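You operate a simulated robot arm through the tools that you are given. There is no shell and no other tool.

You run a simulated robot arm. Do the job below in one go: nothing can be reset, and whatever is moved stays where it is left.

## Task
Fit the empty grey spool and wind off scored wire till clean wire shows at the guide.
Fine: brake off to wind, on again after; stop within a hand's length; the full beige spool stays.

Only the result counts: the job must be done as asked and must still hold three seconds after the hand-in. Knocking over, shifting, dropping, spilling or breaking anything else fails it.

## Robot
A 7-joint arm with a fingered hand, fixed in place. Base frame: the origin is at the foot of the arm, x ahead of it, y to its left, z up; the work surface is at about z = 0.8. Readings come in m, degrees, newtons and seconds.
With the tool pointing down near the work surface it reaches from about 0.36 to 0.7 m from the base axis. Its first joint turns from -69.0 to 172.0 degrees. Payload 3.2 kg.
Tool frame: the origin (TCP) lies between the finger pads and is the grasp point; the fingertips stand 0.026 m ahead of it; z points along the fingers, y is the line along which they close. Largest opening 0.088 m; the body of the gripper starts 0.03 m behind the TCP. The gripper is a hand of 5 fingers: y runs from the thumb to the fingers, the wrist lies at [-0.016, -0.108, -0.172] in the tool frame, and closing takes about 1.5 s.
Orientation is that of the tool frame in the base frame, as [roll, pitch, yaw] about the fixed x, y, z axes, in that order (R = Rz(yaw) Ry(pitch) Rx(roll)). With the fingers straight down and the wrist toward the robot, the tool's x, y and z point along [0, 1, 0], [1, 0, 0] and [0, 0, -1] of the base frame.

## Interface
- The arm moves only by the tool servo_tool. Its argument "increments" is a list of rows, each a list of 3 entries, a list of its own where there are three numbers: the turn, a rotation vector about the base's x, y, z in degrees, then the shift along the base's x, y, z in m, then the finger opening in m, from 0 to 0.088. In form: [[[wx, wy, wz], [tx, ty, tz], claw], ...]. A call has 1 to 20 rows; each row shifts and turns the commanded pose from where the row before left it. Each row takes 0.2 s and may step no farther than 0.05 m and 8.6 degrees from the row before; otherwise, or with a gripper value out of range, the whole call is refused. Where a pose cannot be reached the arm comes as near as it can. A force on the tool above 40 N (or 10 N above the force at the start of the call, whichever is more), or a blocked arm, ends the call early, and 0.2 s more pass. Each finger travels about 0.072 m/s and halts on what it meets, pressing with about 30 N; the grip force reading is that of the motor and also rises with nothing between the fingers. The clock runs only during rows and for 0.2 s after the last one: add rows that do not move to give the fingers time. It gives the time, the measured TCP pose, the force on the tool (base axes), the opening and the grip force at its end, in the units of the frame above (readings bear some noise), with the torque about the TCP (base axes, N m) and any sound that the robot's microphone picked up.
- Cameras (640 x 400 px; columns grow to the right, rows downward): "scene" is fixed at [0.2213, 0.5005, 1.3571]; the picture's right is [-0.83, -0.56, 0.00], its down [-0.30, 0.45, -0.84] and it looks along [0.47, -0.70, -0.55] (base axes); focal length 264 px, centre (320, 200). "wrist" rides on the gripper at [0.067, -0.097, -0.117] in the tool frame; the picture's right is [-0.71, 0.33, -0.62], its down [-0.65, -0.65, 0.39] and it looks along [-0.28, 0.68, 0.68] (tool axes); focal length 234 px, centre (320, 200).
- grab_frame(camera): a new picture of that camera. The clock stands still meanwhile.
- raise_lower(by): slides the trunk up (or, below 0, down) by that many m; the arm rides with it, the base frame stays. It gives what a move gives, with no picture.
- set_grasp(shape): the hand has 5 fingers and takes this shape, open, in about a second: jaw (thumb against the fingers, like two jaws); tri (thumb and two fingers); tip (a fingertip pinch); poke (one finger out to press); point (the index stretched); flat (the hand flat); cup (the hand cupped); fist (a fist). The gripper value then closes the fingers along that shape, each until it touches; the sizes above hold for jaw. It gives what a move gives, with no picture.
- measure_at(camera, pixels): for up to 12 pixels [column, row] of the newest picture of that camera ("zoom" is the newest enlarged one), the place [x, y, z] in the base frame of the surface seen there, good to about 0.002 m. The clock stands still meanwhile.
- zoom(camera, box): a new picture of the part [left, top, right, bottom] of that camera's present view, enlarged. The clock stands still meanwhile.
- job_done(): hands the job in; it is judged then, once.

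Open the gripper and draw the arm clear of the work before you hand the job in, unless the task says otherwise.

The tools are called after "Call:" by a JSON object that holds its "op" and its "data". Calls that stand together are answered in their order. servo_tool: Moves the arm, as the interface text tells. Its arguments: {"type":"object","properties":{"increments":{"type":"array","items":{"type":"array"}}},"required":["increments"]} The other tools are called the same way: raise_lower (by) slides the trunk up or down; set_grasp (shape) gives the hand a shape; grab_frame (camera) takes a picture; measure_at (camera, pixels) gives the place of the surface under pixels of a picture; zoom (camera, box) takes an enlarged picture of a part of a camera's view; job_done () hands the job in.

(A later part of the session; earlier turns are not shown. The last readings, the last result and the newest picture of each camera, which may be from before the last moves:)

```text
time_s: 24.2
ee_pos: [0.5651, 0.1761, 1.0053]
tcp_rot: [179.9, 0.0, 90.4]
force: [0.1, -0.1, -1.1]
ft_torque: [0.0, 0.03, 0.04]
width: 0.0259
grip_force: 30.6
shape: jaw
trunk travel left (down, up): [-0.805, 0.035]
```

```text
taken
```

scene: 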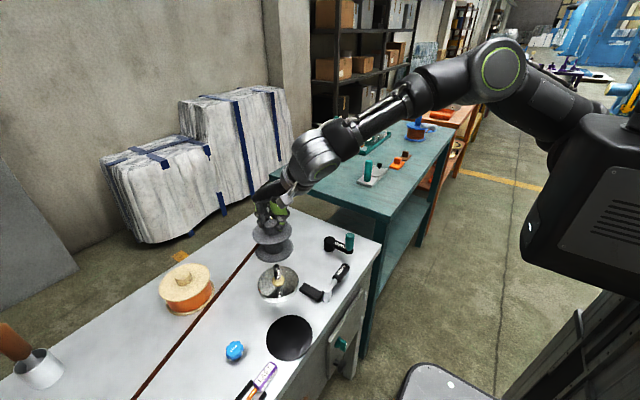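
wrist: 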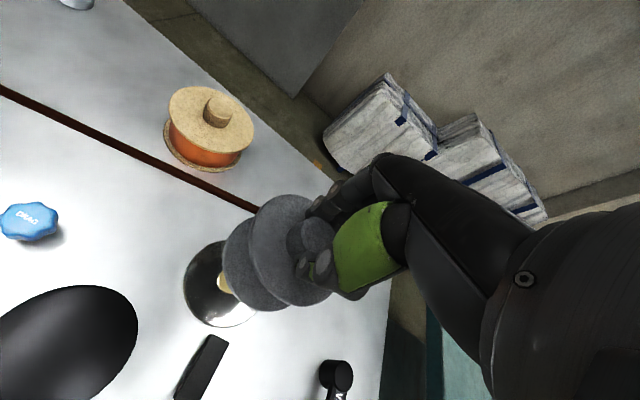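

Orientation is now straight (0°, 90.4°). I settle and read again, then bring the spool over the pin.

Call:
{"op": "servo_tool", "data": {"increments": [[[0, 0, 0], [0, 0, 0], 0.01], [[0, 0, 0], [0, 0, 0], 0.01], [[0, 0, 0], [0, 0, 0], 0.01]]}}

Call:
{"op": "servo_tool", "data": {"increments": [[[0, 0, 0], [0, 0, -0.01], 0.01], [[0, 0, 0], [0, 0, -0.01], 0.01], [[0, 0, 0], [0, 0, 0], 0.01], [[0, 0, 0], [0, 0, 0], 0.01], [[0, 0, 0], [0, 0, 0], 0.01]]}}

```text
time_s: 25.0
ee_pos: [0.5651, 0.1757, 1.0063]
tcp_rot: [179.9, -0.1, 90.2]
force: [0.0, 0.2, -0.6]
ft_torque: [-0.01, -0.02, -0.02]
width: 0.0259
grip_force: 30.0
shape: jaw
trunk travel left (down, up): [-0.805, 0.035]
```

```text
time_s: 26.2
ee_pos: [0.5622, 0.1787, 0.9848]
tcp_rot: [179.8, 0.3, 90.7]
force: [0.3, -0.3, -2.0]
ft_torque: [0.0, 0.02, -0.02]
width: 0.0258
grip_force: 30.5
shape: jaw
trunk travel left (down, up): [-0.805, 0.035]
```

The pose converges as it lowers: (0.562,0.179,0.985). I lower 10 mm more, then measure hub and pin relative positions.

Call:
{"op": "servo_tool", "data": {"increments": [[[0, 0, 0], [0, 0, -0.01], 0.01], [[0, 0, 0], [0, 0, 0], 0.01], [[0, 0, 0], [0, 0, 0], 0.01], [[0, 0, 0], [0, 0, 0], 0.01]]}}

Call:
{"op": "zoom", "data": {"camera": "scene", "box": [240, 200, 310, 305]}}

Call:
{"op": "zoom", "data": {"camera": "wrist", "box": [160, 170, 360, 340]}}

```text
time_s: 27.2
ee_pos: [0.561, 0.1803, 0.973]
tcp_rot: [179.8, 0.5, 91.0]
force: [-1.1, 0.3, -1.9]
ft_torque: [0.0, 0.04, 0.0]
width: 0.0256
grip_force: 29.9
shape: jaw
trunk travel left (down, up): [-0.805, 0.035]
```

```text
3.81 times, centred on (275, 252) of scene
```

zoom: 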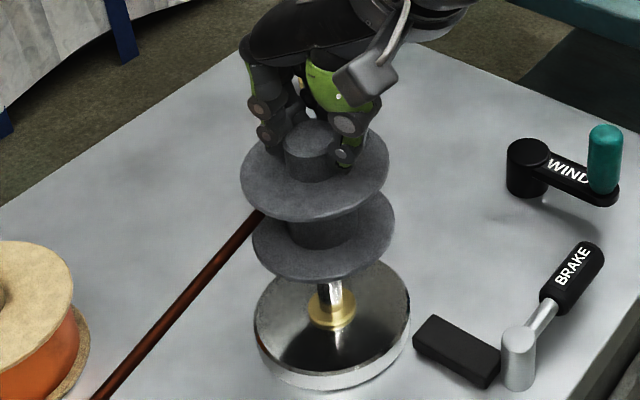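

```text
2.35 times, centred on (260, 255) of wrist
```

zoom: 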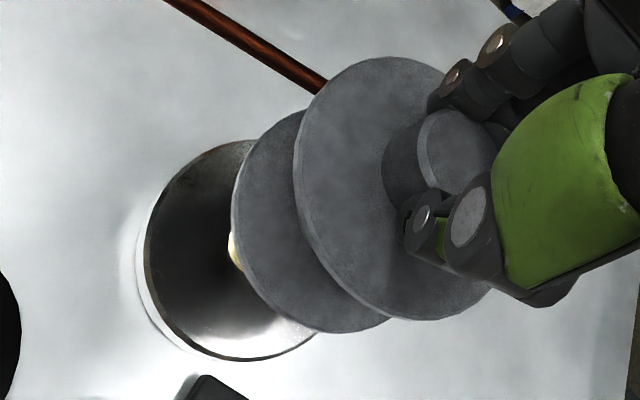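

I measure the spool's upper and lower flange rims and hub in an enlarged scene view to find its axis relative to the pin.

Call:
{"op": "zoom", "data": {"camera": "scene", "box": [240, 200, 310, 305]}}

Call:
{"op": "measure_at", "data": {"camera": "zoom", "pixels": [[244, 180], [260, 205], [310, 217], [360, 202], [384, 170], [250, 155], [310, 130], [292, 140], [330, 140], [308, 152], [255, 250], [320, 278]]}}

Call:
{"op": "measure_at", "data": {"camera": "zoom", "pixels": [[280, 270], [365, 265], [392, 235], [320, 292], [340, 292], [330, 290], [311, 312], [354, 308], [335, 327], [258, 330], [290, 370], [400, 320]]}}

```text
3.81 times, centred on (275, 252) of scene
```

zoom: 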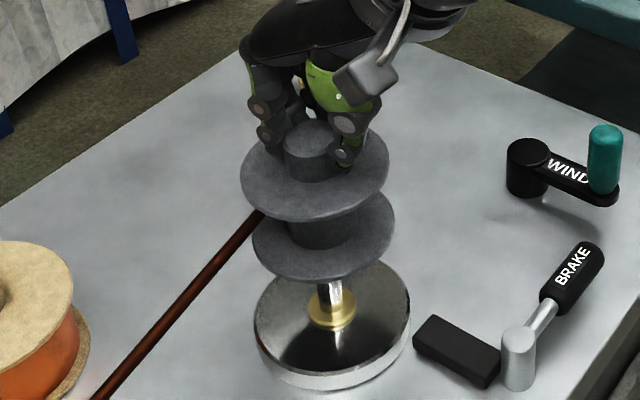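

```text
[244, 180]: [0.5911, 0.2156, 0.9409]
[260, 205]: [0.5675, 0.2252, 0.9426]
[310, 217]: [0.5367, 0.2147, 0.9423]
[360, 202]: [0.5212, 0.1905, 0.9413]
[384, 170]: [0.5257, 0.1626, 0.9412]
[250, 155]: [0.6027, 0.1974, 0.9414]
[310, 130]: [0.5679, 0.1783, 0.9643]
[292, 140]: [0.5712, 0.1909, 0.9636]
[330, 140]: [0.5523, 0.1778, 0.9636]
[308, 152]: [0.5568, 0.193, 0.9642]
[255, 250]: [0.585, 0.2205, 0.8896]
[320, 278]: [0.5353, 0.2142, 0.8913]
```

```text
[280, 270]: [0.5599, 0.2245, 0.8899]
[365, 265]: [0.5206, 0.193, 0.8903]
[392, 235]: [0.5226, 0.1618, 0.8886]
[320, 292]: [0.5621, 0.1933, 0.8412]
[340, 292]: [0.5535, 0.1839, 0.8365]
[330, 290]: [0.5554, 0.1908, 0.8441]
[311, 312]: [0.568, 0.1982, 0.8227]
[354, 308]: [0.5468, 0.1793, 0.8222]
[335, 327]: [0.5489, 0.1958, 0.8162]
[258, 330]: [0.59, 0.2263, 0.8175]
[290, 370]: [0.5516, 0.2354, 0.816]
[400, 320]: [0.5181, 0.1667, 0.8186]
```

Fitted spool axis is about (0.563,0.182) and pin about (0.560,0.186). I shift (−0.003,+0.004) and re-measure.

Call:
{"op": "servo_tool", "data": {"increments": [[[0, 0, 0], [-0.003, 0.004, 0], 0.01], [[0, 0, 0], [0, 0, 0], 0.01], [[0, 0, 0], [0, 0, 0], 0.01], [[0, 0, 0], [0, 0, 0], 0.01]]}}

Call:
{"op": "servo_tool", "data": {"increments": [[[0, 0, 0], [0, 0, 0], 0.01]]}}

Call:
{"op": "zoom", "data": {"camera": "scene", "box": [245, 225, 305, 305]}}

```text
time_s: 28.2
ee_pos: [0.5583, 0.186, 0.9737]
tcp_rot: [179.8, 0.6, 91.0]
force: [-0.8, -0.2, -1.9]
ft_torque: [0.01, 0.01, 0.0]
width: 0.0259
grip_force: 30.2
shape: jaw
trunk travel left (down, up): [-0.805, 0.035]
```

```text
time_s: 28.6
ee_pos: [0.5575, 0.1867, 0.9747]
tcp_rot: [179.8, 0.5, 91.1]
force: [-1.0, -0.1, -2.3]
ft_torque: [-0.04, -0.01, 0.01]
width: 0.0259
grip_force: 30.2
shape: jaw
trunk travel left (down, up): [-0.805, 0.035]
```

```text
5.00 times, centred on (275, 265) of scene
```

zoom: 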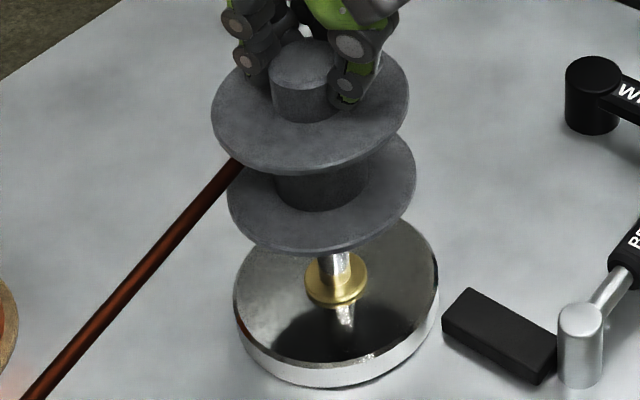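

Now I measure the flange rims and the pin again in this enlarged view.

Call:
{"op": "measure_at", "data": {"camera": "zoom", "pixels": [[216, 120], [235, 150], [300, 170], [360, 155], [400, 110], [220, 90], [395, 80], [232, 205], [260, 237], [320, 250], [385, 230], [412, 195]]}}

Call:
{"op": "measure_at", "data": {"camera": "zoom", "pixels": [[322, 265], [346, 262], [334, 266], [307, 285], [365, 280], [335, 303], [242, 320], [300, 362], [380, 350], [425, 310], [300, 60], [318, 72]]}}

```text
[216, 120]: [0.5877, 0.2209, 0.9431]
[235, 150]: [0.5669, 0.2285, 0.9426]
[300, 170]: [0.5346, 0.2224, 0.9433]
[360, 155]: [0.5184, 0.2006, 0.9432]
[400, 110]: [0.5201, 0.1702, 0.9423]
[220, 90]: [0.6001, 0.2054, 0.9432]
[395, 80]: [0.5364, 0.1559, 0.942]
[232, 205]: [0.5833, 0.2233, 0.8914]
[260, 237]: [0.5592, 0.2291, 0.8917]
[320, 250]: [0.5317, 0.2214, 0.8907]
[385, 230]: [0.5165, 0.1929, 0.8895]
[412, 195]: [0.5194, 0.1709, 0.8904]
```

```text
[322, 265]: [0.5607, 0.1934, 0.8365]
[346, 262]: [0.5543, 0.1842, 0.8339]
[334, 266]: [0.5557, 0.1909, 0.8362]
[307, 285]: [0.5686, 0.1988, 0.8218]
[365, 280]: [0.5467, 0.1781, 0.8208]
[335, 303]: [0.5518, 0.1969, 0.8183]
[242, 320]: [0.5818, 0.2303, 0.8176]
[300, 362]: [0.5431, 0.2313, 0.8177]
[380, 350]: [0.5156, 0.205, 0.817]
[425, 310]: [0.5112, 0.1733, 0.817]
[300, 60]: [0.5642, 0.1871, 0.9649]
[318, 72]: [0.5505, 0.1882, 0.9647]
```

Spool axis (0.560,0.187) and pin (0.560,0.186) now agree within a millimetre. I lower slowly in small steps, letting the force guard stop me if it catches.

Call:
{"op": "servo_tool", "data": {"increments": [[[0, 0, 0], [0, -0.0007, -0.004], 0.01], [[0, 0, 0], [0, 0, -0.004], 0.01], [[0, 0, 0], [0, 0, -0.004], 0.01], [[0, 0, 0], [0, 0, -0.004], 0.01], [[0, 0, 0], [0, 0, -0.004], 0.01], [[0, 0, 0], [0, 0, 0], 0.01], [[0, 0, 0], [0, 0, 0], 0.01]]}}

Call:
{"op": "zoom", "data": {"camera": "scene", "box": [245, 225, 305, 305]}}

```text
time_s: 30.2
ee_pos: [0.5549, 0.1868, 0.952]
tcp_rot: [179.7, 0.8, 91.5]
force: [1.4, -0.6, -0.6]
ft_torque: [-0.02, -0.12, -0.02]
width: 0.026
grip_force: 30.0
shape: jaw
trunk travel left (down, up): [-0.805, 0.035]
```

```text
5.00 times, centred on (275, 265) of scene
```

zoom: 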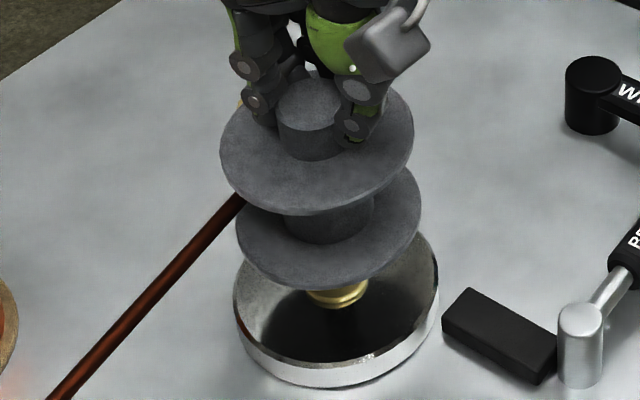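

The spool is now over the pin tip with only small side force (x +1.4 N), and the TCP drifted −3 mm in x. I shift +0.003 in x and check that the spool's height followed the hand.

Call:
{"op": "servo_tool", "data": {"increments": [[[0, 0, 0], [0.003, 0, 0], 0.01], [[0, 0, 0], [0, 0, 0], 0.01], [[0, 0, 0], [0, 0, 0], 0.01]]}}

Call:
{"op": "zoom", "data": {"camera": "scene", "box": [245, 225, 305, 305]}}

Call:
{"op": "measure_at", "data": {"camera": "zoom", "pixels": [[228, 165], [245, 190], [310, 212], [365, 195], [405, 155], [228, 130], [242, 245], [270, 275], [330, 288], [395, 265], [416, 230], [310, 95]]}}

```text
time_s: 31.0
ee_pos: [0.5584, 0.1873, 0.9518]
tcp_rot: [179.8, 0.9, 91.5]
force: [0.5, -0.5, -2.6]
ft_torque: [-0.04, 0.02, 0.04]
width: 0.0257
grip_force: 30.0
shape: jaw
trunk travel left (down, up): [-0.805, 0.035]
```

```text
5.00 times, centred on (275, 265) of scene
```

zoom: 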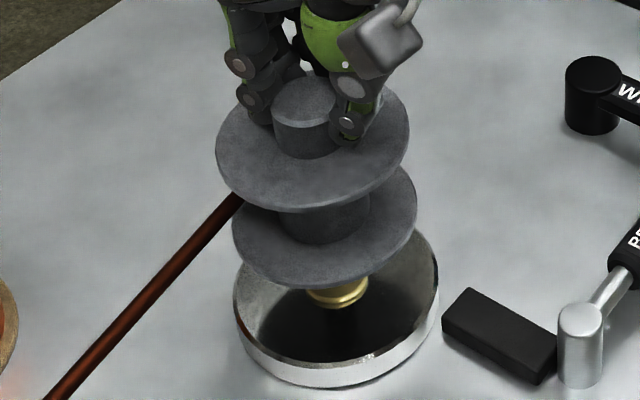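

```text
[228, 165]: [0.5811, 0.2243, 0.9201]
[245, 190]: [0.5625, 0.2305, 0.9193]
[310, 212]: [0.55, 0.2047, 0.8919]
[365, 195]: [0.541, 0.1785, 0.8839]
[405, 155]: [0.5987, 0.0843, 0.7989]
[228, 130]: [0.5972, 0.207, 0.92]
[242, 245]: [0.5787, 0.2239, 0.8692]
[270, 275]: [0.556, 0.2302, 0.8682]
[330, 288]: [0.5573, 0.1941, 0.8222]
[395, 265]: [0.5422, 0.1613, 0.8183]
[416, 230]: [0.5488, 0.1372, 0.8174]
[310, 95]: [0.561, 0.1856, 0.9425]
```

The flange top is at z=0.920, so the pin is inside the bore. I continue lowering with a slight +x compensation for the drift.

Call:
{"op": "servo_tool", "data": {"increments": [[[0, 0, 0], [0.0005, 0, -0.004], 0.01], [[0, 0, 0], [0.0005, 0, -0.004], 0.01], [[0, 0, 0], [0.0005, 0, -0.004], 0.01], [[0, 0, 0], [0.0005, 0, -0.004], 0.01], [[0, 0, 0], [0.0005, 0, -0.004], 0.01], [[0, 0, 0], [0, 0, 0], 0.01], [[0, 0, 0], [0, 0, 0], 0.01]]}}

Call:
{"op": "zoom", "data": {"camera": "scene", "box": [245, 225, 305, 305]}}

```text
time_s: 32.6
ee_pos: [0.5599, 0.1857, 0.9324]
tcp_rot: [179.6, 0.8, 91.6]
force: [-2.7, -1.5, 0.2]
ft_torque: [-0.12, 0.19, -0.02]
width: 0.026
grip_force: 30.3
shape: jaw
trunk travel left (down, up): [-0.805, 0.035]
```

```text
5.00 times, centred on (275, 265) of scene
```

zoom: 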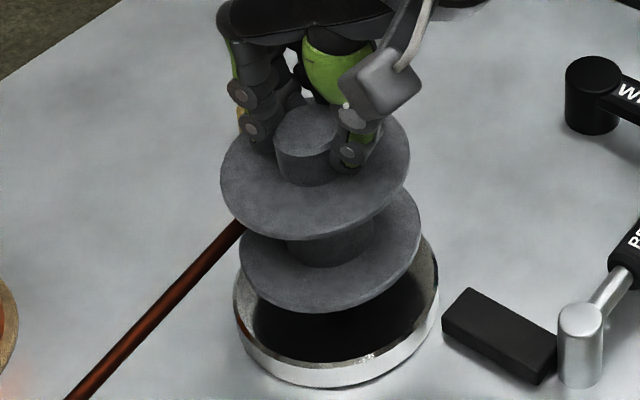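

Spool bottom is about 0.842, with a mild side force (x −2.7 N). I shift back slightly and lower the remaining distance.

Call:
{"op": "servo_tool", "data": {"increments": [[[0, 0, 0], [-0.0018, 0.001, 0], 0.01], [[0, 0, 0], [0, 0, -0.004], 0.01], [[0, 0, 0], [0, 0, -0.004], 0.01], [[0, 0, 0], [0, 0, -0.004], 0.01], [[0, 0, 0], [0, 0, 0], 0.01], [[0, 0, 0], [0, 0, 0], 0.01]]}}

Call:
{"op": "zoom", "data": {"camera": "scene", "box": [245, 225, 305, 305]}}

```text
time_s: 34.0
ee_pos: [0.5577, 0.1873, 0.9202]
tcp_rot: [179.7, 0.6, 91.4]
force: [-3.0, -1.8, 0.2]
ft_torque: [-0.11, 0.12, 0.04]
width: 0.0258
grip_force: 30.3
shape: jaw
trunk travel left (down, up): [-0.805, 0.035]
```

```text
5.00 times, centred on (275, 265) of scene
```

zoom: 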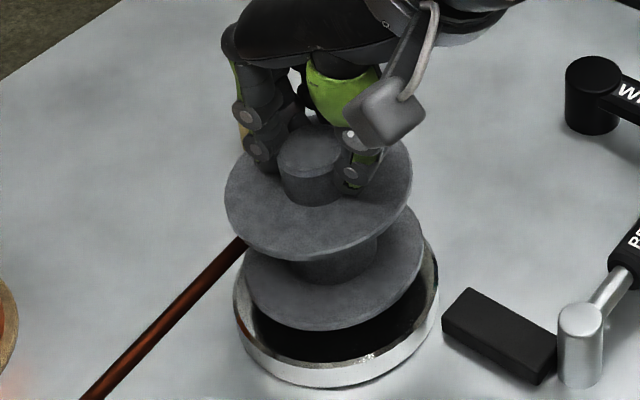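

Spool bottom is around 0.831. I keep lowering in 2–3 mm steps until it meets the seat.

Call:
{"op": "servo_tool", "data": {"increments": [[[0, 0, 0], [-0.001, 0.0005, -0.003], 0.01], [[0, 0, 0], [0, 0, -0.003], 0.01], [[0, 0, 0], [0, 0, -0.003], 0.01], [[0, 0, 0], [0, 0, 0], 0.01], [[0, 0, 0], [0, 0, 0], 0.01]]}}

Call:
{"op": "zoom", "data": {"camera": "scene", "box": [245, 225, 305, 305]}}

```text
time_s: 35.2
ee_pos: [0.5582, 0.1884, 0.9126]
tcp_rot: [179.6, 0.7, 91.4]
force: [-0.5, -3.9, 0.8]
ft_torque: [-0.14, 0.04, 0.0]
width: 0.0261
grip_force: 30.5
shape: jaw
trunk travel left (down, up): [-0.805, 0.035]
```

```text
5.00 times, centred on (275, 265) of scene
```

zoom: 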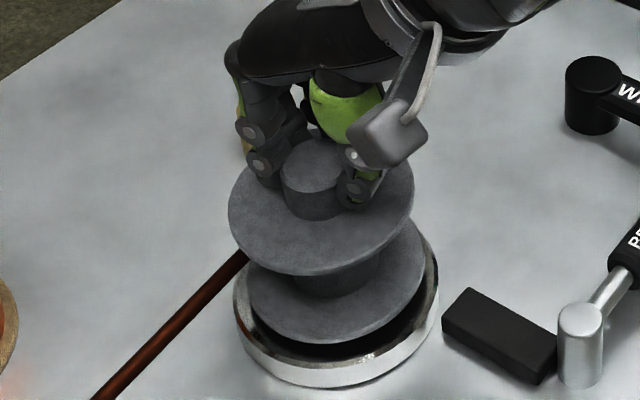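

Side force y −3.9 N suggests I'm 1 mm too far in +y. I shift −0.001 and lower the last millimetres.

Call:
{"op": "servo_tool", "data": {"increments": [[[0, 0, 0], [0, -0.0012, -0.002], 0.01], [[0, 0, 0], [0, 0, -0.002], 0.01], [[0, 0, 0], [0, 0, -0.002], 0.01], [[0, 0, 0], [0, 0, -0.002], 0.01], [[0, 0, 0], [0, 0, 0], 0.01], [[0, 0, 0], [0, 0, 0], 0.01]]}}

Call:
{"op": "zoom", "data": {"camera": "scene", "box": [245, 225, 305, 305]}}

Call:
{"op": "measure_at", "data": {"camera": "zoom", "pixels": [[235, 230], [255, 258], [310, 278], [380, 255], [408, 210], [240, 195], [255, 310], [290, 340], [345, 348], [400, 320], [420, 285], [315, 155]]}}

```text
time_s: 36.6
ee_pos: [0.5569, 0.1874, 0.9087]
tcp_rot: [179.1, 0.6, 91.4]
force: [2.0, 1.5, 28.3]
ft_torque: [-0.02, -0.17, 0.01]
width: 0.0276
grip_force: 30.2
shape: jaw
trunk travel left (down, up): [-0.805, 0.035]
```

```text
5.00 times, centred on (275, 265) of scene
```

zoom: 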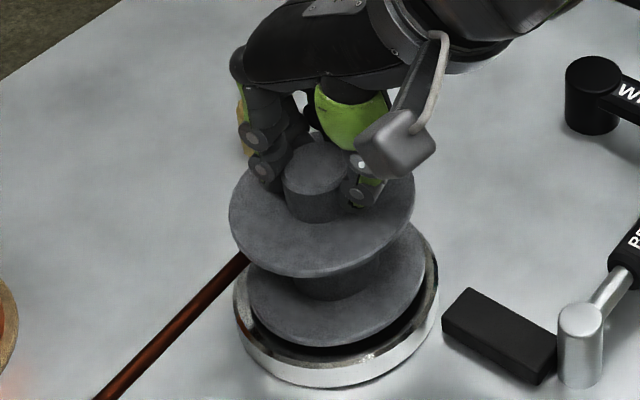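

```text
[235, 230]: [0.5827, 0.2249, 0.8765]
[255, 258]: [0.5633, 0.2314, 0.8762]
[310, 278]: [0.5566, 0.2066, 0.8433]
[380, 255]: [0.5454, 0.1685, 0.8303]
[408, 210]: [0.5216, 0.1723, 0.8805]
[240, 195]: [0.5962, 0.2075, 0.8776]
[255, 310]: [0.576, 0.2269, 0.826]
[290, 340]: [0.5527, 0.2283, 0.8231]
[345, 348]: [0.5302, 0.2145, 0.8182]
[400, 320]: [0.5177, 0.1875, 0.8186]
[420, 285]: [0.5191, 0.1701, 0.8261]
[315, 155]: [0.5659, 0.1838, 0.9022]
```

The spool has seated (28 N upward, flange top at z≈0.877, i.e. bottom on the platter). I relax the push a little and open the fingers.

Call:
{"op": "servo_tool", "data": {"increments": [[[0, 0, 0], [0, 0, 0.003], 0.01], [[0, 0, 0], [0, 0, 0], 0.02], [[0, 0, 0], [0, 0, 0], 0.04], [[0, 0, 0], [0, 0, 0], 0.06], [[0, 0, 0], [0, 0, 0], 0.08], [[0, 0, 0], [0, 0, 0], 0.088], [[0, 0, 0], [0, 0, 0], 0.088], [[0, 0, 0], [0, 0, 0], 0.088]]}}

Call:
{"op": "zoom", "data": {"camera": "scene", "box": [245, 225, 305, 305]}}

Call:
{"op": "grab_frame", "data": {"camera": "wrist"}}

```text
time_s: 38.4
ee_pos: [0.5583, 0.1869, 0.9065]
tcp_rot: [179.8, 0.8, 91.4]
force: [-0.2, 0.6, 0.2]
ft_torque: [0.0, 0.0, -0.04]
width: 0.0877
grip_force: 0.0
shape: jaw
trunk travel left (down, up): [-0.805, 0.035]
```

```text
5.00 times, centred on (275, 265) of scene
```

zoom: 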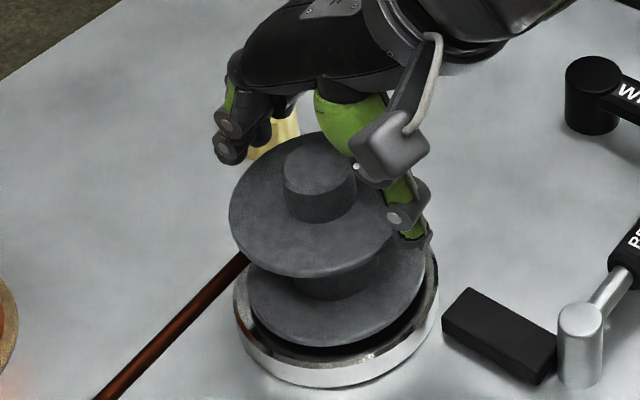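

```text
taken
```

wrist: 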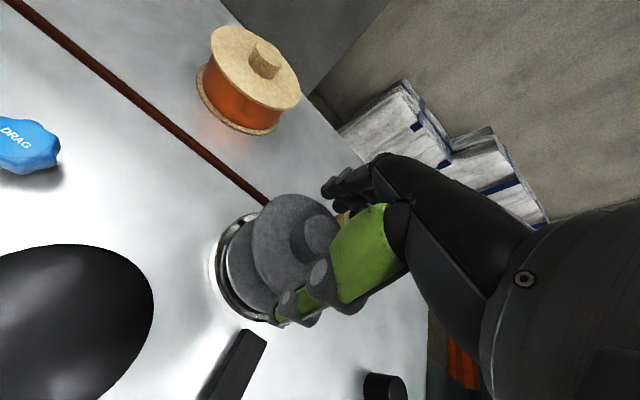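

The fingers are open and the spool stays put. I raise the hand straight up and inspect the seated spool.

Call:
{"op": "servo_tool", "data": {"increments": [[[0, 0, 0], [0, 0, 0.01], 0.088], [[0, 0, 0], [0, 0, 0.02], 0.088], [[0, 0, 0], [0, 0, 0.03], 0.088], [[0, 0, 0], [0, 0, 0.03], 0.088], [[0, 0, 0], [0, -0.02, 0.02], 0.088], [[0, 0, 0], [0, -0.03, 0.0], 0.088], [[0, 0, 0], [0, -0.03, 0.0], 0.088], [[0, 0, 0], [0, 0, 0], 0.088]]}}

Call:
{"op": "zoom", "data": {"camera": "scene", "box": [225, 210, 365, 310]}}

Call:
{"op": "grab_frame", "data": {"camera": "wrist"}}

```text
time_s: 40.2
ee_pos: [0.5633, 0.0964, 1.0143]
tcp_rot: [-179.4, -0.3, 89.9]
force: [0.0, 0.4, 0.4]
ft_torque: [-0.01, 0.01, 0.01]
width: 0.0878
grip_force: 0.0
shape: jaw
trunk travel left (down, up): [-0.805, 0.035]
```

```text
4.00 times, centred on (295, 260) of scene
```

zoom: 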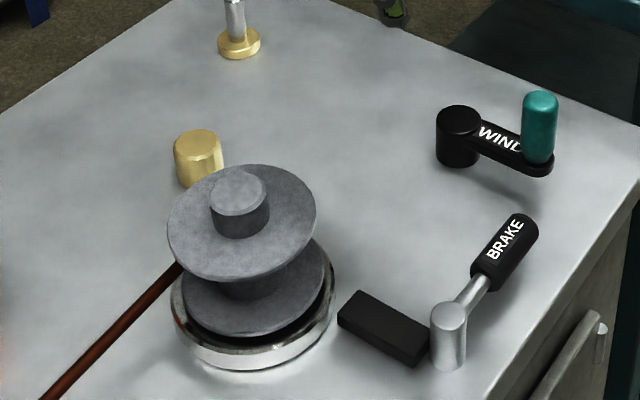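

```text
taken
```

wrist: 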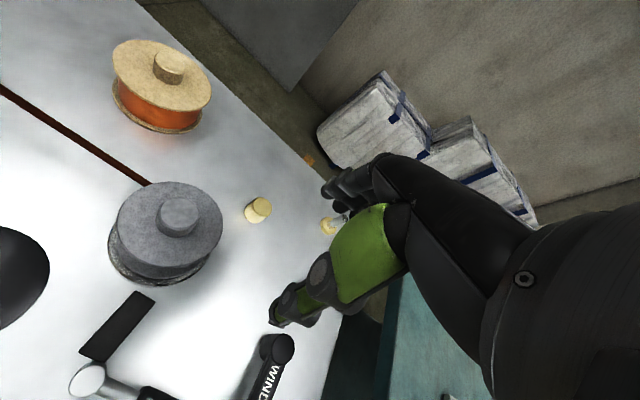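

The spool sits on the platter. I check its seat height and level, and measure the strand's run for later comparison.

Call:
{"op": "measure_at", "data": {"camera": "zoom", "pixels": [[180, 235], [240, 270], [300, 235], [270, 185], [195, 300], [250, 327], [310, 290], [175, 268], [120, 325], [60, 385], [240, 190], [320, 320]]}}

Call:
{"op": "zoom", "data": {"camera": "scene", "box": [290, 220, 370, 310]}}

```text
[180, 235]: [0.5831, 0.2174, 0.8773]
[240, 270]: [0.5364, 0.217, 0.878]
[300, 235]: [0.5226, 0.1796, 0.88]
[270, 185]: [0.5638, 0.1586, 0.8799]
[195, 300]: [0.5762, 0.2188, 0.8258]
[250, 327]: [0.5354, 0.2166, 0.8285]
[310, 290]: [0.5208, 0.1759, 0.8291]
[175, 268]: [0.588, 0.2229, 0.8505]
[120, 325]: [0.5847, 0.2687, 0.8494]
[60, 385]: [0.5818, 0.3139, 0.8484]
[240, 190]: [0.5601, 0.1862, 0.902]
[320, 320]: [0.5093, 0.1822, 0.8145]
```

```text
4.44 times, centred on (330, 265) of scene
```

zoom: 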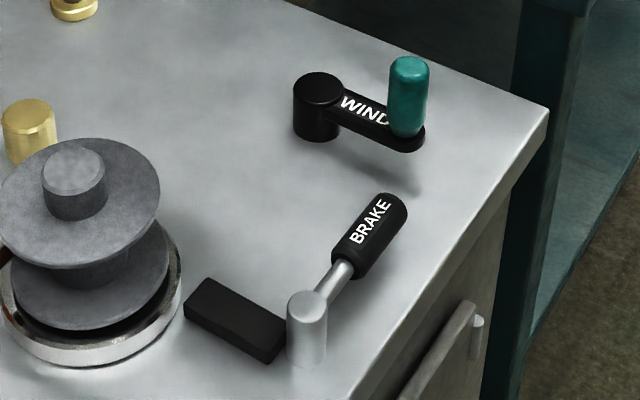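

The flange reads 0.877–0.880, so the spool rests about at collar level, perhaps tilted by 2°. I look from the wrist camera at the gap under the lower flange.

Call:
{"op": "zoom", "data": {"camera": "wrist", "box": [80, 160, 280, 300]}}

Call:
{"op": "measure_at", "data": {"camera": "zoom", "pixels": [[180, 190], [250, 85], [370, 90], [440, 200], [370, 285], [240, 285], [310, 160], [150, 250], [155, 300], [250, 380], [370, 350], [310, 250]]}}

```text
2.86 times, centred on (180, 230) of wrist
```

zoom: 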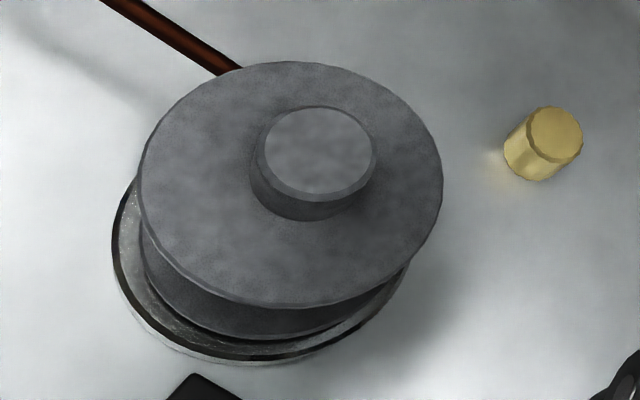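

```text
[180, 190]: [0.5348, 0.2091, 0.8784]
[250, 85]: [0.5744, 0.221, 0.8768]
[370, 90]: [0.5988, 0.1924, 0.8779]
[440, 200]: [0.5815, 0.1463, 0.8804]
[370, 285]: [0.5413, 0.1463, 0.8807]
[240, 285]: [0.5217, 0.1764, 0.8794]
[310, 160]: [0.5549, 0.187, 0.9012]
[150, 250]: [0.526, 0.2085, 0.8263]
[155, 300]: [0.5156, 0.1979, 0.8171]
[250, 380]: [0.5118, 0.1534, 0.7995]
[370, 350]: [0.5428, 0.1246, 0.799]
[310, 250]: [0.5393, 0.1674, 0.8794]
```

The spool is seated with the strand attached. Next is the brake: I measure the brake block and lever precisely in an enlarged scene view to understand its pivot geometry.

Call:
{"op": "zoom", "data": {"camera": "scene", "box": [295, 255, 350, 310]}}

```text
7.27 times, centred on (322, 282) of scene
```

zoom: 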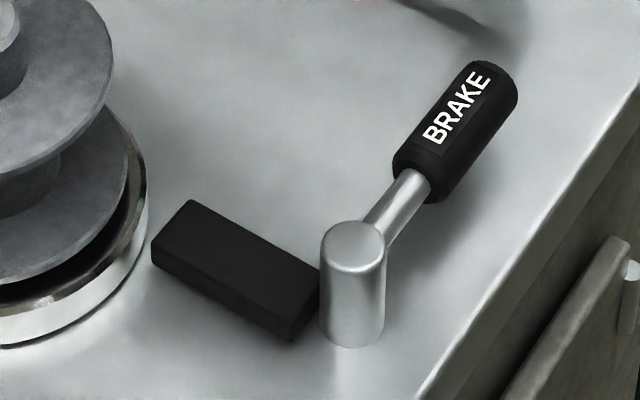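

Call:
{"op": "measure_at", "data": {"camera": "zoom", "pixels": [[192, 204], [156, 247], [288, 318], [315, 278], [352, 235], [352, 320], [400, 200], [405, 170], [440, 180], [480, 72], [512, 95], [455, 125]]}}

```text
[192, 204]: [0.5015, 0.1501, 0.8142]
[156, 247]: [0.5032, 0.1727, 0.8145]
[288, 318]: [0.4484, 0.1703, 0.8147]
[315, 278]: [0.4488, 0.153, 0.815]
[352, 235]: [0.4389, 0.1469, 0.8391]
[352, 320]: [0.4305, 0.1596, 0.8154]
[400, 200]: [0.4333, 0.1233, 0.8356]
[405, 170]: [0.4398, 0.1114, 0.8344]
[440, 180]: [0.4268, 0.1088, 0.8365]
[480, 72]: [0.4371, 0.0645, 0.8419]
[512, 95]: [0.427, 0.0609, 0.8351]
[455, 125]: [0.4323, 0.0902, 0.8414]
```

The lever's grip lies along −y from the post (0.436,0.151), at about x=0.432, y 0.06–0.108, z top 0.842. I move the hand above it with fingers half open.

Call:
{"op": "servo_tool", "data": {"increments": [[[0, 0, 0], [-0.02, 0, 0], 0.07], [[0, 0, 0], [-0.03, 0, 0], 0.06], [[0, 0, 0], [-0.03, 0, -0.01], 0.05], [[0, 0, 0], [-0.03, 0, -0.02], 0.05], [[0, 0, 0], [-0.02, -0.005, -0.02], 0.05], [[0, 0, 0], [0, 0, -0.02], 0.05], [[0, 0, 0], [0, 0, 0], 0.05], [[0, 0, 0], [0, 0, 0], 0.05], [[0, 0, 0], [0, 0, 0], 0.05]]}}

Call:
{"op": "zoom", "data": {"camera": "scene", "box": [270, 180, 400, 310]}}

Call:
{"op": "grab_frame", "data": {"camera": "wrist"}}

```text
time_s: 42.4
ee_pos: [0.4412, 0.1061, 0.974]
tcp_rot: [178.5, -3.5, 89.4]
force: [0.4, -0.4, -0.1]
ft_torque: [-0.01, -0.03, -0.02]
width: 0.0507
grip_force: 0.0
shape: jaw
trunk travel left (down, up): [-0.805, 0.035]
stopped in row 9: the arm was blocked; the commanded pose is now the measured one
```

```text
3.08 times, centred on (335, 245) of scene
```

zoom: 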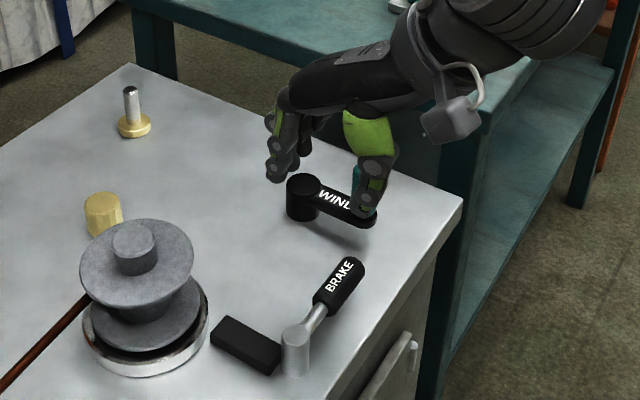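

```text
taken
```

wrist: 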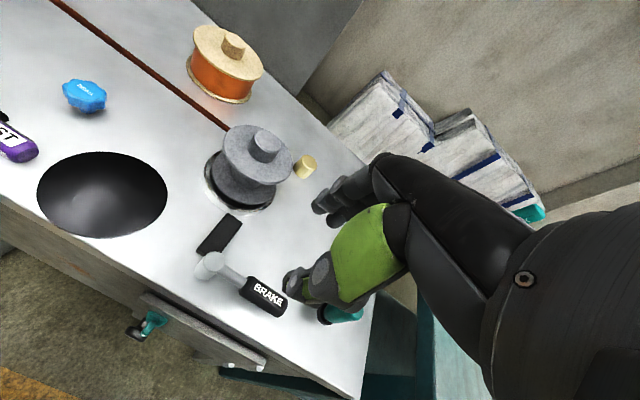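

The arm blocked when folding inwards at this height (inner-reach limit). I move out slightly, go lower, and straighten the hand before moving in over the lever.

Call:
{"op": "servo_tool", "data": {"increments": [[[0, 0, 0], [0.02, 0, -0.01], 0.05], [[-1.7, 0.8, 0.3], [0.01, -0.005, -0.015], 0.05], [[-1.8, 0.7, 0.3], [0, -0.01, -0.015], 0.05], [[0, 0, 0], [0, -0.005, 0], 0.05], [[0, 0, 0], [0, 0, 0], 0.05], [[0, 0, 0], [0, 0, 0], 0.05]]}}

Call:
{"op": "servo_tool", "data": {"increments": [[[0, 0, 0], [0, 0, 0], 0.05], [[0, 0, 0], [0, 0, 0], 0.05]]}}

```text
time_s: 43.8
ee_pos: [0.4845, 0.0826, 0.9506]
tcp_rot: [179.8, -3.9, 87.1]
force: [-0.1, -0.4, -0.9]
ft_torque: [0.0, 0.02, 0.01]
width: 0.0506
grip_force: 0.1
shape: jaw
trunk travel left (down, up): [-0.805, 0.035]
```

```text
time_s: 44.4
ee_pos: [0.4836, 0.0836, 0.949]
tcp_rot: [-179.8, -3.9, 87.0]
force: [-1.0, 0.1, -0.4]
ft_torque: [0.01, -0.01, 0.0]
width: 0.0503
grip_force: 0.1
shape: jaw
trunk travel left (down, up): [-0.805, 0.035]
```

Residual tilt (pitch −3.9°, yaw 87°) suggests a joint limit tied to hand yaw. I test whether turning the hand by −8° about z relieves it.

Call:
{"op": "servo_tool", "data": {"increments": [[[0, 0, -4], [0, 0, 0], 0.05], [[0, 0, -4], [0, 0, 0], 0.05], [[0, 0, 0], [0, 0, 0], 0.05], [[0, 0, 0], [0, 0, 0], 0.05], [[0, 0, 0], [0, 0, 0], 0.05]]}}

Call:
{"op": "grab_frame", "data": {"camera": "scene"}}

```text
time_s: 45.6
ee_pos: [0.4844, 0.0808, 0.9489]
tcp_rot: [-179.4, -3.7, 78.9]
force: [0.9, 0.1, -0.4]
ft_torque: [0.04, -0.01, 0.01]
width: 0.0503
grip_force: 0.1
shape: jaw
trunk travel left (down, up): [-0.805, 0.035]
```

```text
taken
```

scene: 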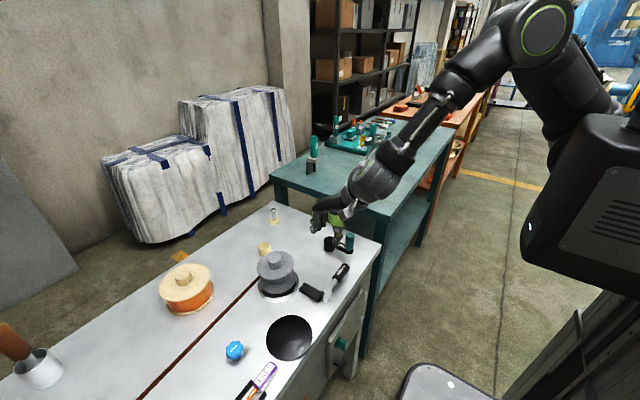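

Yaw follows but the position error stays, so it is the elbow's fold limit (wrist too near the shoulder). Going lower should free it; I descend 3 cm while staying clear of the crank handle.

Call:
{"op": "servo_tool", "data": {"increments": [[[0, 0, 4], [0, 0, -0.01], 0.05], [[0, 0, 4], [0, 0, -0.01], 0.05], [[0, 0, 0], [0, 0, -0.01], 0.05], [[0, 0, 0], [0, 0, 0], 0.05], [[0, 0, 0], [0, 0, 0], 0.05]]}}

Call:
{"op": "raise_lower", "data": {"by": 0.03}}

```text
time_s: 46.8
ee_pos: [0.4827, 0.0807, 0.9136]
tcp_rot: [-179.7, -2.8, 87.2]
force: [-0.7, 0.6, 0.6]
ft_torque: [0.01, 0.01, 0.0]
width: 0.0505
grip_force: 0.1
shape: jaw
trunk travel left (down, up): [-0.805, 0.035]
```

```text
time_s: 47.5
ee_pos: [0.4829, 0.0786, 0.9425]
tcp_rot: [-179.7, -2.6, 87.1]
force: [0.1, -0.1, -0.3]
ft_torque: [0.03, -0.03, 0.0]
width: 0.0505
grip_force: 0.1
shape: jaw
trunk travel left (down, up): [-0.835, 0.005]
```

The tilt is shrinking. With the trunk 3 cm higher, I come back down 3 cm and check.

Call:
{"op": "servo_tool", "data": {"increments": [[[0, 0, 0], [0, 0, -0.015], 0.05], [[0, 0, 0], [0, 0, -0.015], 0.05], [[0, 0, 0], [0, 0, 0], 0.05], [[0, 0, 0], [0, 0, 0], 0.05], [[0, 0, 0], [0, 0, 0], 0.05], [[0, 0, 0], [0, 0, 0], 0.05]]}}

Call:
{"op": "zoom", "data": {"camera": "scene", "box": [270, 200, 390, 310]}}

```text
time_s: 48.9
ee_pos: [0.4765, 0.0816, 0.9044]
tcp_rot: [-179.7, -0.7, 88.6]
force: [-0.5, -0.1, 0.2]
ft_torque: [-0.02, 0.0, 0.0]
width: 0.0502
grip_force: 0.0
shape: jaw
trunk travel left (down, up): [-0.835, 0.005]
```

```text
3.64 times, centred on (330, 255) of scene
```

zoom: 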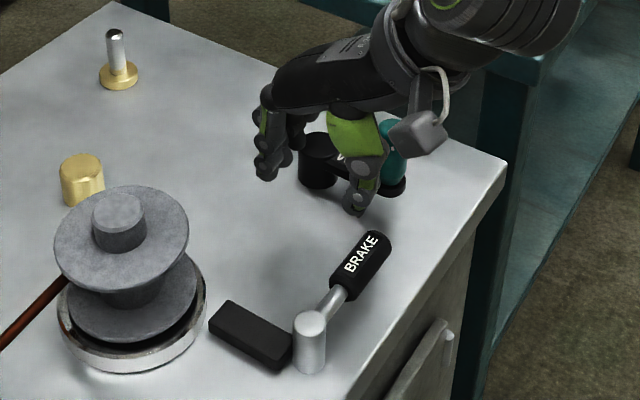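

Raising the trunk helped: orientation is nearly straight at (0.4765,0.082,0.904). I move in over the lever grip while lowering slightly.

Call:
{"op": "servo_tool", "data": {"increments": [[[-0.7, 0, 1.4], [-0.015, 0, -0.008], 0.05], [[0, 0, 0], [-0.015, 0.002, -0.006], 0.05], [[0, 0, 0], [-0.012, 0.004, -0.006], 0.05], [[0, 0, 0], [0, 0, 0], 0.05], [[0, 0, 0], [0, 0, 0], 0.05], [[0, 0, 0], [0, 0, 0], 0.05]]}}

Call:
{"op": "zoom", "data": {"camera": "scene", "box": [270, 200, 390, 310]}}

Call:
{"op": "grab_frame", "data": {"camera": "wrist"}}

```text
time_s: 50.3
ee_pos: [0.4323, 0.0914, 0.8832]
tcp_rot: [-179.9, 0.3, 90.6]
force: [-0.4, -0.7, 0.1]
ft_torque: [0.01, -0.02, 0.01]
width: 0.0504
grip_force: 0.0
shape: jaw
trunk travel left (down, up): [-0.835, 0.005]
```

```text
3.64 times, centred on (330, 255) of scene
```

zoom: 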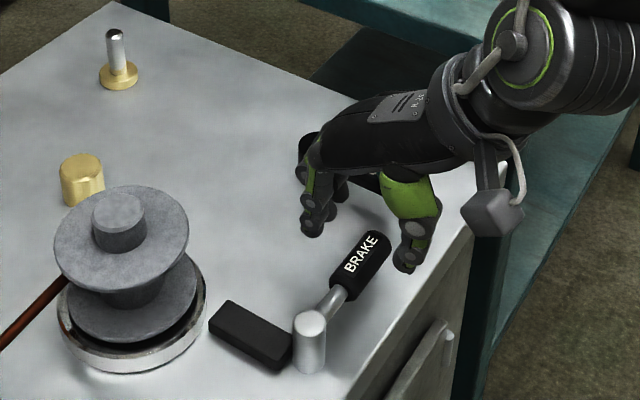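

```text
taken
```

wrist: 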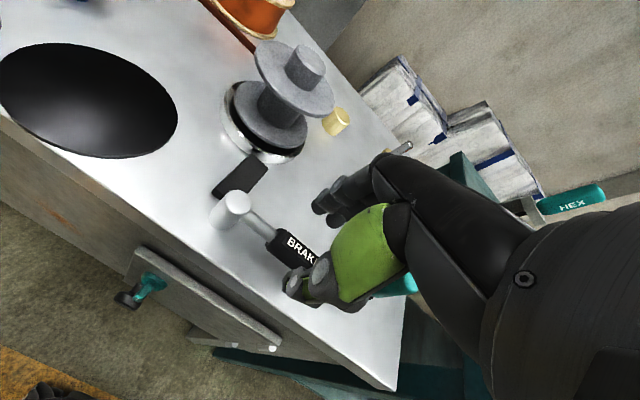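

The fingers straddle the brake grip and the pose is straight. I lower to about z=0.85 so the tips pass the grip on both sides.

Call:
{"op": "servo_tool", "data": {"increments": [[[0, 0, 0], [0, -0.003, -0.01], 0.05], [[0, 0, 0], [0, 0, -0.01], 0.05], [[0, 0, 0], [0, 0, -0.01], 0.05], [[0, 0, 0], [0, 0, -0.003], 0.05], [[0, 0, 0], [0, 0, 0], 0.05], [[0, 0, 0], [0, 0, 0], 0.05]]}}

Call:
{"op": "zoom", "data": {"camera": "scene", "box": [270, 200, 390, 310]}}

Call:
{"op": "zoom", "data": {"camera": "wrist", "box": [200, 140, 440, 320]}}

```text
time_s: 51.7
ee_pos: [0.429, 0.0907, 0.8482]
tcp_rot: [-179.8, 1.1, 91.5]
force: [-0.5, 0.2, -0.3]
ft_torque: [-0.01, 0.01, 0.01]
width: 0.0502
grip_force: 0.0
shape: jaw
trunk travel left (down, up): [-0.835, 0.005]
```

```text
3.64 times, centred on (330, 255) of scene
```

zoom: 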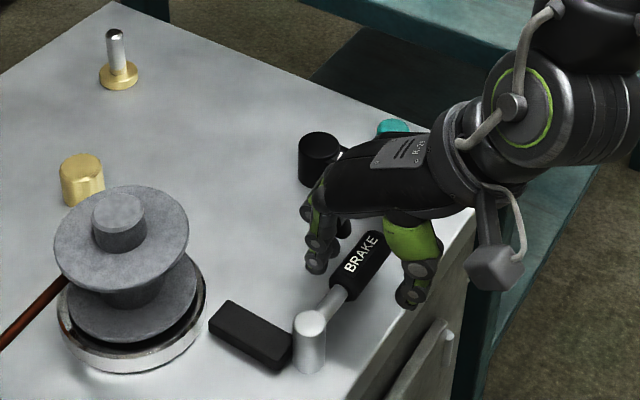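

```text
2.22 times, centred on (320, 230) of wrist
```

zoom: 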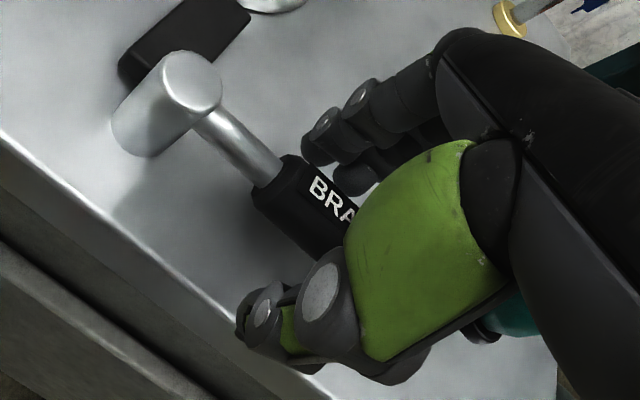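

The fingers straddle the grip. I close to a loose cage (0.03) and then nudge the lever toward −x (away from the platter) to feel whether it swings that way.

Call:
{"op": "servo_tool", "data": {"increments": [[[0, 0, 0], [0.003, 0, 0], 0.04], [[0, 0, 0], [0, 0, 0], 0.03], [[0, 0, 0], [0, 0, 0], 0.03], [[0, 0, 0], [-0.005, 0, 0], 0.03], [[0, 0, 0], [-0.005, 0, 0], 0.03], [[0, 0, 0], [-0.005, 0, 0], 0.03], [[0, 0, 0], [0, 0, 0], 0.03]]}}

Call:
{"op": "zoom", "data": {"camera": "scene", "box": [270, 200, 390, 310]}}

```text
time_s: 53.3
ee_pos: [0.418, 0.0881, 0.8479]
tcp_rot: [-179.9, 1.1, 91.6]
force: [2.8, -1.5, 0.8]
ft_torque: [-0.01, -0.03, -0.05]
width: 0.0312
grip_force: 0.1
shape: jaw
trunk travel left (down, up): [-0.835, 0.005]
```

```text
3.64 times, centred on (330, 255) of scene
```

zoom: 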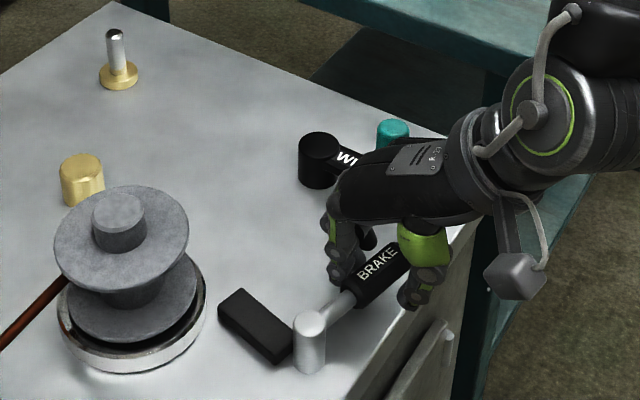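

The lever swung easily and the pad block turned away from the platter, so −x is the release direction. I keep swinging along the arc with a matching hand turn, watching for a stop.

Call:
{"op": "servo_tool", "data": {"increments": [[[0, 0, -4], [-0.006, 0.001, 0], 0.03], [[0, 0, -4], [-0.006, 0.002, 0], 0.03], [[0, 0, -4], [-0.006, 0.003, 0], 0.03], [[0, 0, 0], [0, 0, 0], 0.03], [[0, 0, 0], [0, 0, 0], 0.03]]}}

Call:
{"op": "zoom", "data": {"camera": "scene", "box": [270, 200, 390, 310]}}

```text
time_s: 54.5
ee_pos: [0.3996, 0.0962, 0.8479]
tcp_rot: [-179.8, 1.1, 79.7]
force: [0.7, -1.5, 1.3]
ft_torque: [-0.04, -0.06, 0.03]
width: 0.0307
grip_force: 0.0
shape: jaw
trunk travel left (down, up): [-0.835, 0.005]
```

```text
3.64 times, centred on (330, 255) of scene
```

zoom: 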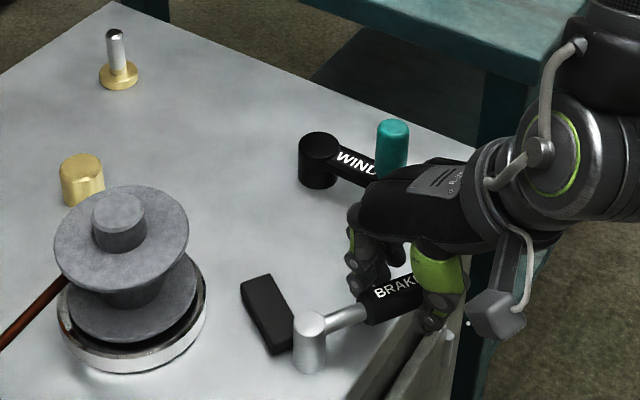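

Lever and pad have swung about 25° with no stop yet. I continue along the arc in small steps.

Call:
{"op": "servo_tool", "data": {"increments": [[[0, 0, -4], [-0.005, 0.003, 0], 0.03], [[0, 0, -4], [-0.005, 0.003, 0], 0.03], [[0, 0, -4], [-0.004, 0.003, 0], 0.03], [[0, 0, 0], [0, 0, 0], 0.03], [[0, 0, 0], [0, 0, 0], 0.03]]}}

Call:
{"op": "zoom", "data": {"camera": "scene", "box": [270, 200, 390, 310]}}

```text
time_s: 55.7
ee_pos: [0.3864, 0.1053, 0.8479]
tcp_rot: [-179.8, 1.1, 67.6]
force: [1.4, 0.0, 0.4]
ft_torque: [0.02, -0.03, -0.02]
width: 0.0313
grip_force: 0.0
shape: jaw
trunk travel left (down, up): [-0.835, 0.005]
```

```text
3.64 times, centred on (330, 255) of scene
```

zoom: 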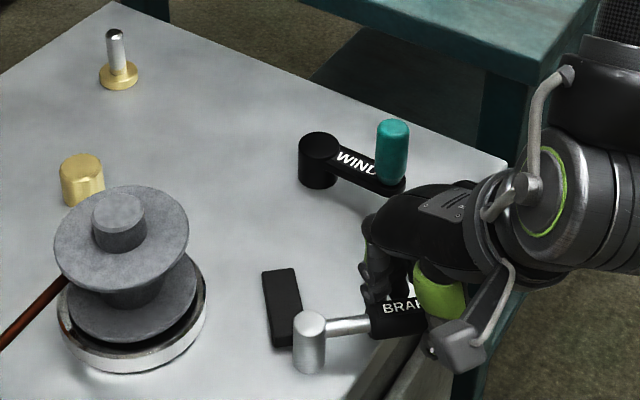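

Swung about 42° now with little force. I go another ~12° to look for a stop or detent.

Call:
{"op": "servo_tool", "data": {"increments": [[[0, 0, -4], [-0.004, 0.004, 0], 0.03], [[0, 0, -4], [-0.003, 0.004, 0], 0.03], [[0, 0, -4], [-0.003, 0.004, 0], 0.03], [[0, 0, 0], [0, 0, 0], 0.03], [[0, 0, 0], [0, 0, 0], 0.03]]}}

Call:
{"op": "zoom", "data": {"camera": "scene", "box": [270, 200, 390, 310]}}

```text
time_s: 56.9
ee_pos: [0.3755, 0.1171, 0.8474]
tcp_rot: [-179.9, 1.1, 55.6]
force: [1.2, 0.0, 1.7]
ft_torque: [-0.02, -0.02, -0.04]
width: 0.0311
grip_force: 0.1
shape: jaw
trunk travel left (down, up): [-0.835, 0.005]
```

```text
3.64 times, centred on (330, 255) of scene
```

zoom: 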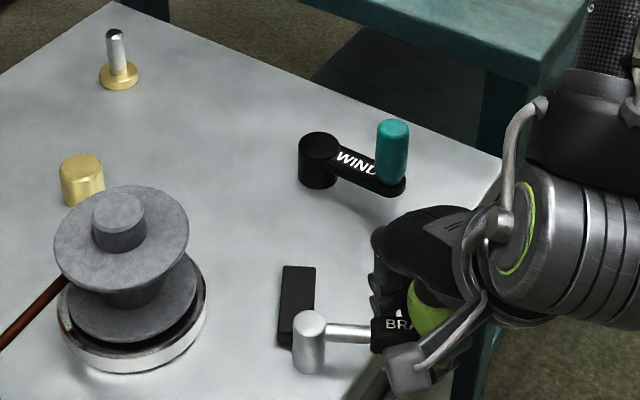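

The lever is about 55° off and the pad is well clear of the platter, so the brake should be off. I open the fingers and lift straight up.

Call:
{"op": "servo_tool", "data": {"increments": [[[0, 0, 0], [0.003, -0.001, 0], 0.05], [[0, 0, 0], [0, 0, 0], 0.06], [[0, 0, 0], [0, 0, 0.01], 0.06], [[0, 0, 0], [0, 0, 0.02], 0.06], [[0, 0, 0], [0.01, -0.01, 0.02], 0.06], [[0, 0, 0], [0.02, -0.02, 0.01], 0.06], [[0, 0, 4], [0.02, -0.02, 0], 0.06], [[0, 0, 4], [0.02, -0.01, 0], 0.06], [[0, 0, 0], [0, 0, 0], 0.06], [[0, 0, 0], [0, 0, 0], 0.06]]}}

Call:
{"op": "grab_frame", "data": {"camera": "scene"}}

Call:
{"op": "grab_frame", "data": {"camera": "wrist"}}

```text
time_s: 59.1
ee_pos: [0.4525, 0.0523, 0.9121]
tcp_rot: [-178.8, 0.0, 62.0]
force: [-0.6, 0.0, 0.3]
ft_torque: [0.01, 0.04, 0.01]
width: 0.0597
grip_force: 0.1
shape: jaw
trunk travel left (down, up): [-0.835, 0.005]
```

```text
taken
```

scene: 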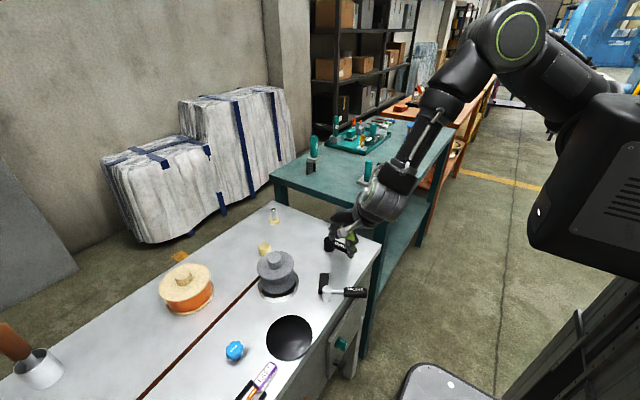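

```text
taken
```

wrist: 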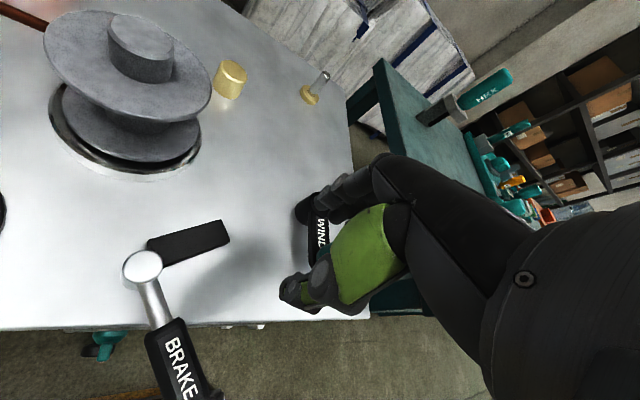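

The lever stays in the off position at (340,290). Now for the crank: I move the hand up and to the far right so the scene camera can see the crank, and straighten the yaw.

Call:
{"op": "servo_tool", "data": {"increments": [[[0, 0, 0], [0.01, 0, 0.02], 0.06], [[0, 0, 5], [0.02, -0.01, 0.02], 0.07], [[0, 0, 5], [0.03, -0.03, 0.0], 0.08], [[0, 0, 5], [0.03, -0.03, 0], 0.088], [[0, 0, 5], [0.02, -0.03, 0], 0.088], [[0, 0, 5], [0, -0.03, 0], 0.088], [[0, 0, 3], [0, 0, 0], 0.088], [[0, 0, 0], [0, 0, 0], 0.088], [[0, 0, 0], [0, 0, 0], 0.088]]}}

Call:
{"op": "zoom", "data": {"camera": "scene", "box": [300, 215, 370, 270]}}

```text
time_s: 61.1
ee_pos: [0.5576, -0.0755, 0.948]
tcp_rot: [-179.8, 1.1, 91.7]
force: [0.5, 0.0, 0.0]
ft_torque: [0.04, 0.02, -0.02]
width: 0.0878
grip_force: 0.0
shape: jaw
trunk travel left (down, up): [-0.835, 0.005]
```

```text
7.27 times, centred on (335, 242) of scene
```

zoom: 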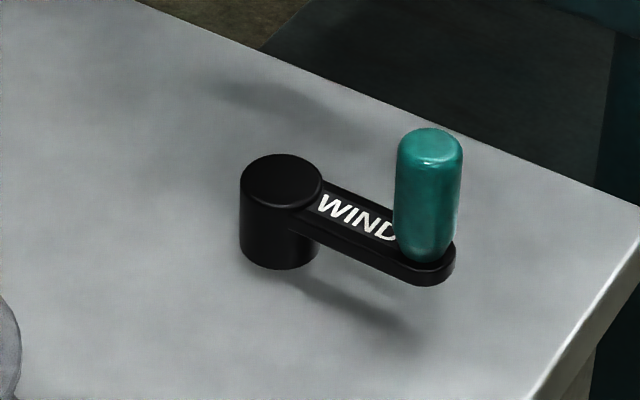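

The crank is clearly visible: pivot cap centre (282,182), handle top centre (432,145). I measure them.

Call:
{"op": "measure_at", "data": {"camera": "zoom", "pixels": [[282, 182], [248, 182], [316, 182], [282, 160], [282, 205], [432, 145], [408, 148], [455, 148], [430, 165], [427, 210], [430, 275], [385, 262]]}}

Call:
{"op": "grab_frame", "data": {"camera": "wrist"}}

```text
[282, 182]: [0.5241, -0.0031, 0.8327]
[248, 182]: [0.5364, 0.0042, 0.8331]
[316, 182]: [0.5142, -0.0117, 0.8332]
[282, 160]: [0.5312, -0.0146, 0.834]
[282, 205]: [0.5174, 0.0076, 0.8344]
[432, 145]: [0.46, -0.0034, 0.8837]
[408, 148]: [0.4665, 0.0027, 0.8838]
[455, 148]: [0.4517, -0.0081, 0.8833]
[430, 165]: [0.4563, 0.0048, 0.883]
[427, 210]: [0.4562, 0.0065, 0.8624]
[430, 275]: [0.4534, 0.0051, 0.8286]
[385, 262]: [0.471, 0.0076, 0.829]
```

```text
taken
```

wrist: 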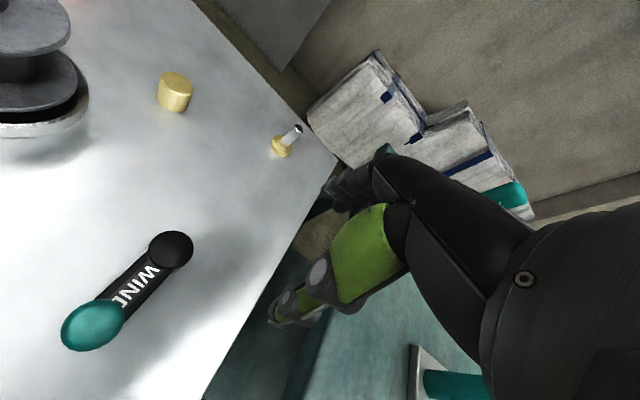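

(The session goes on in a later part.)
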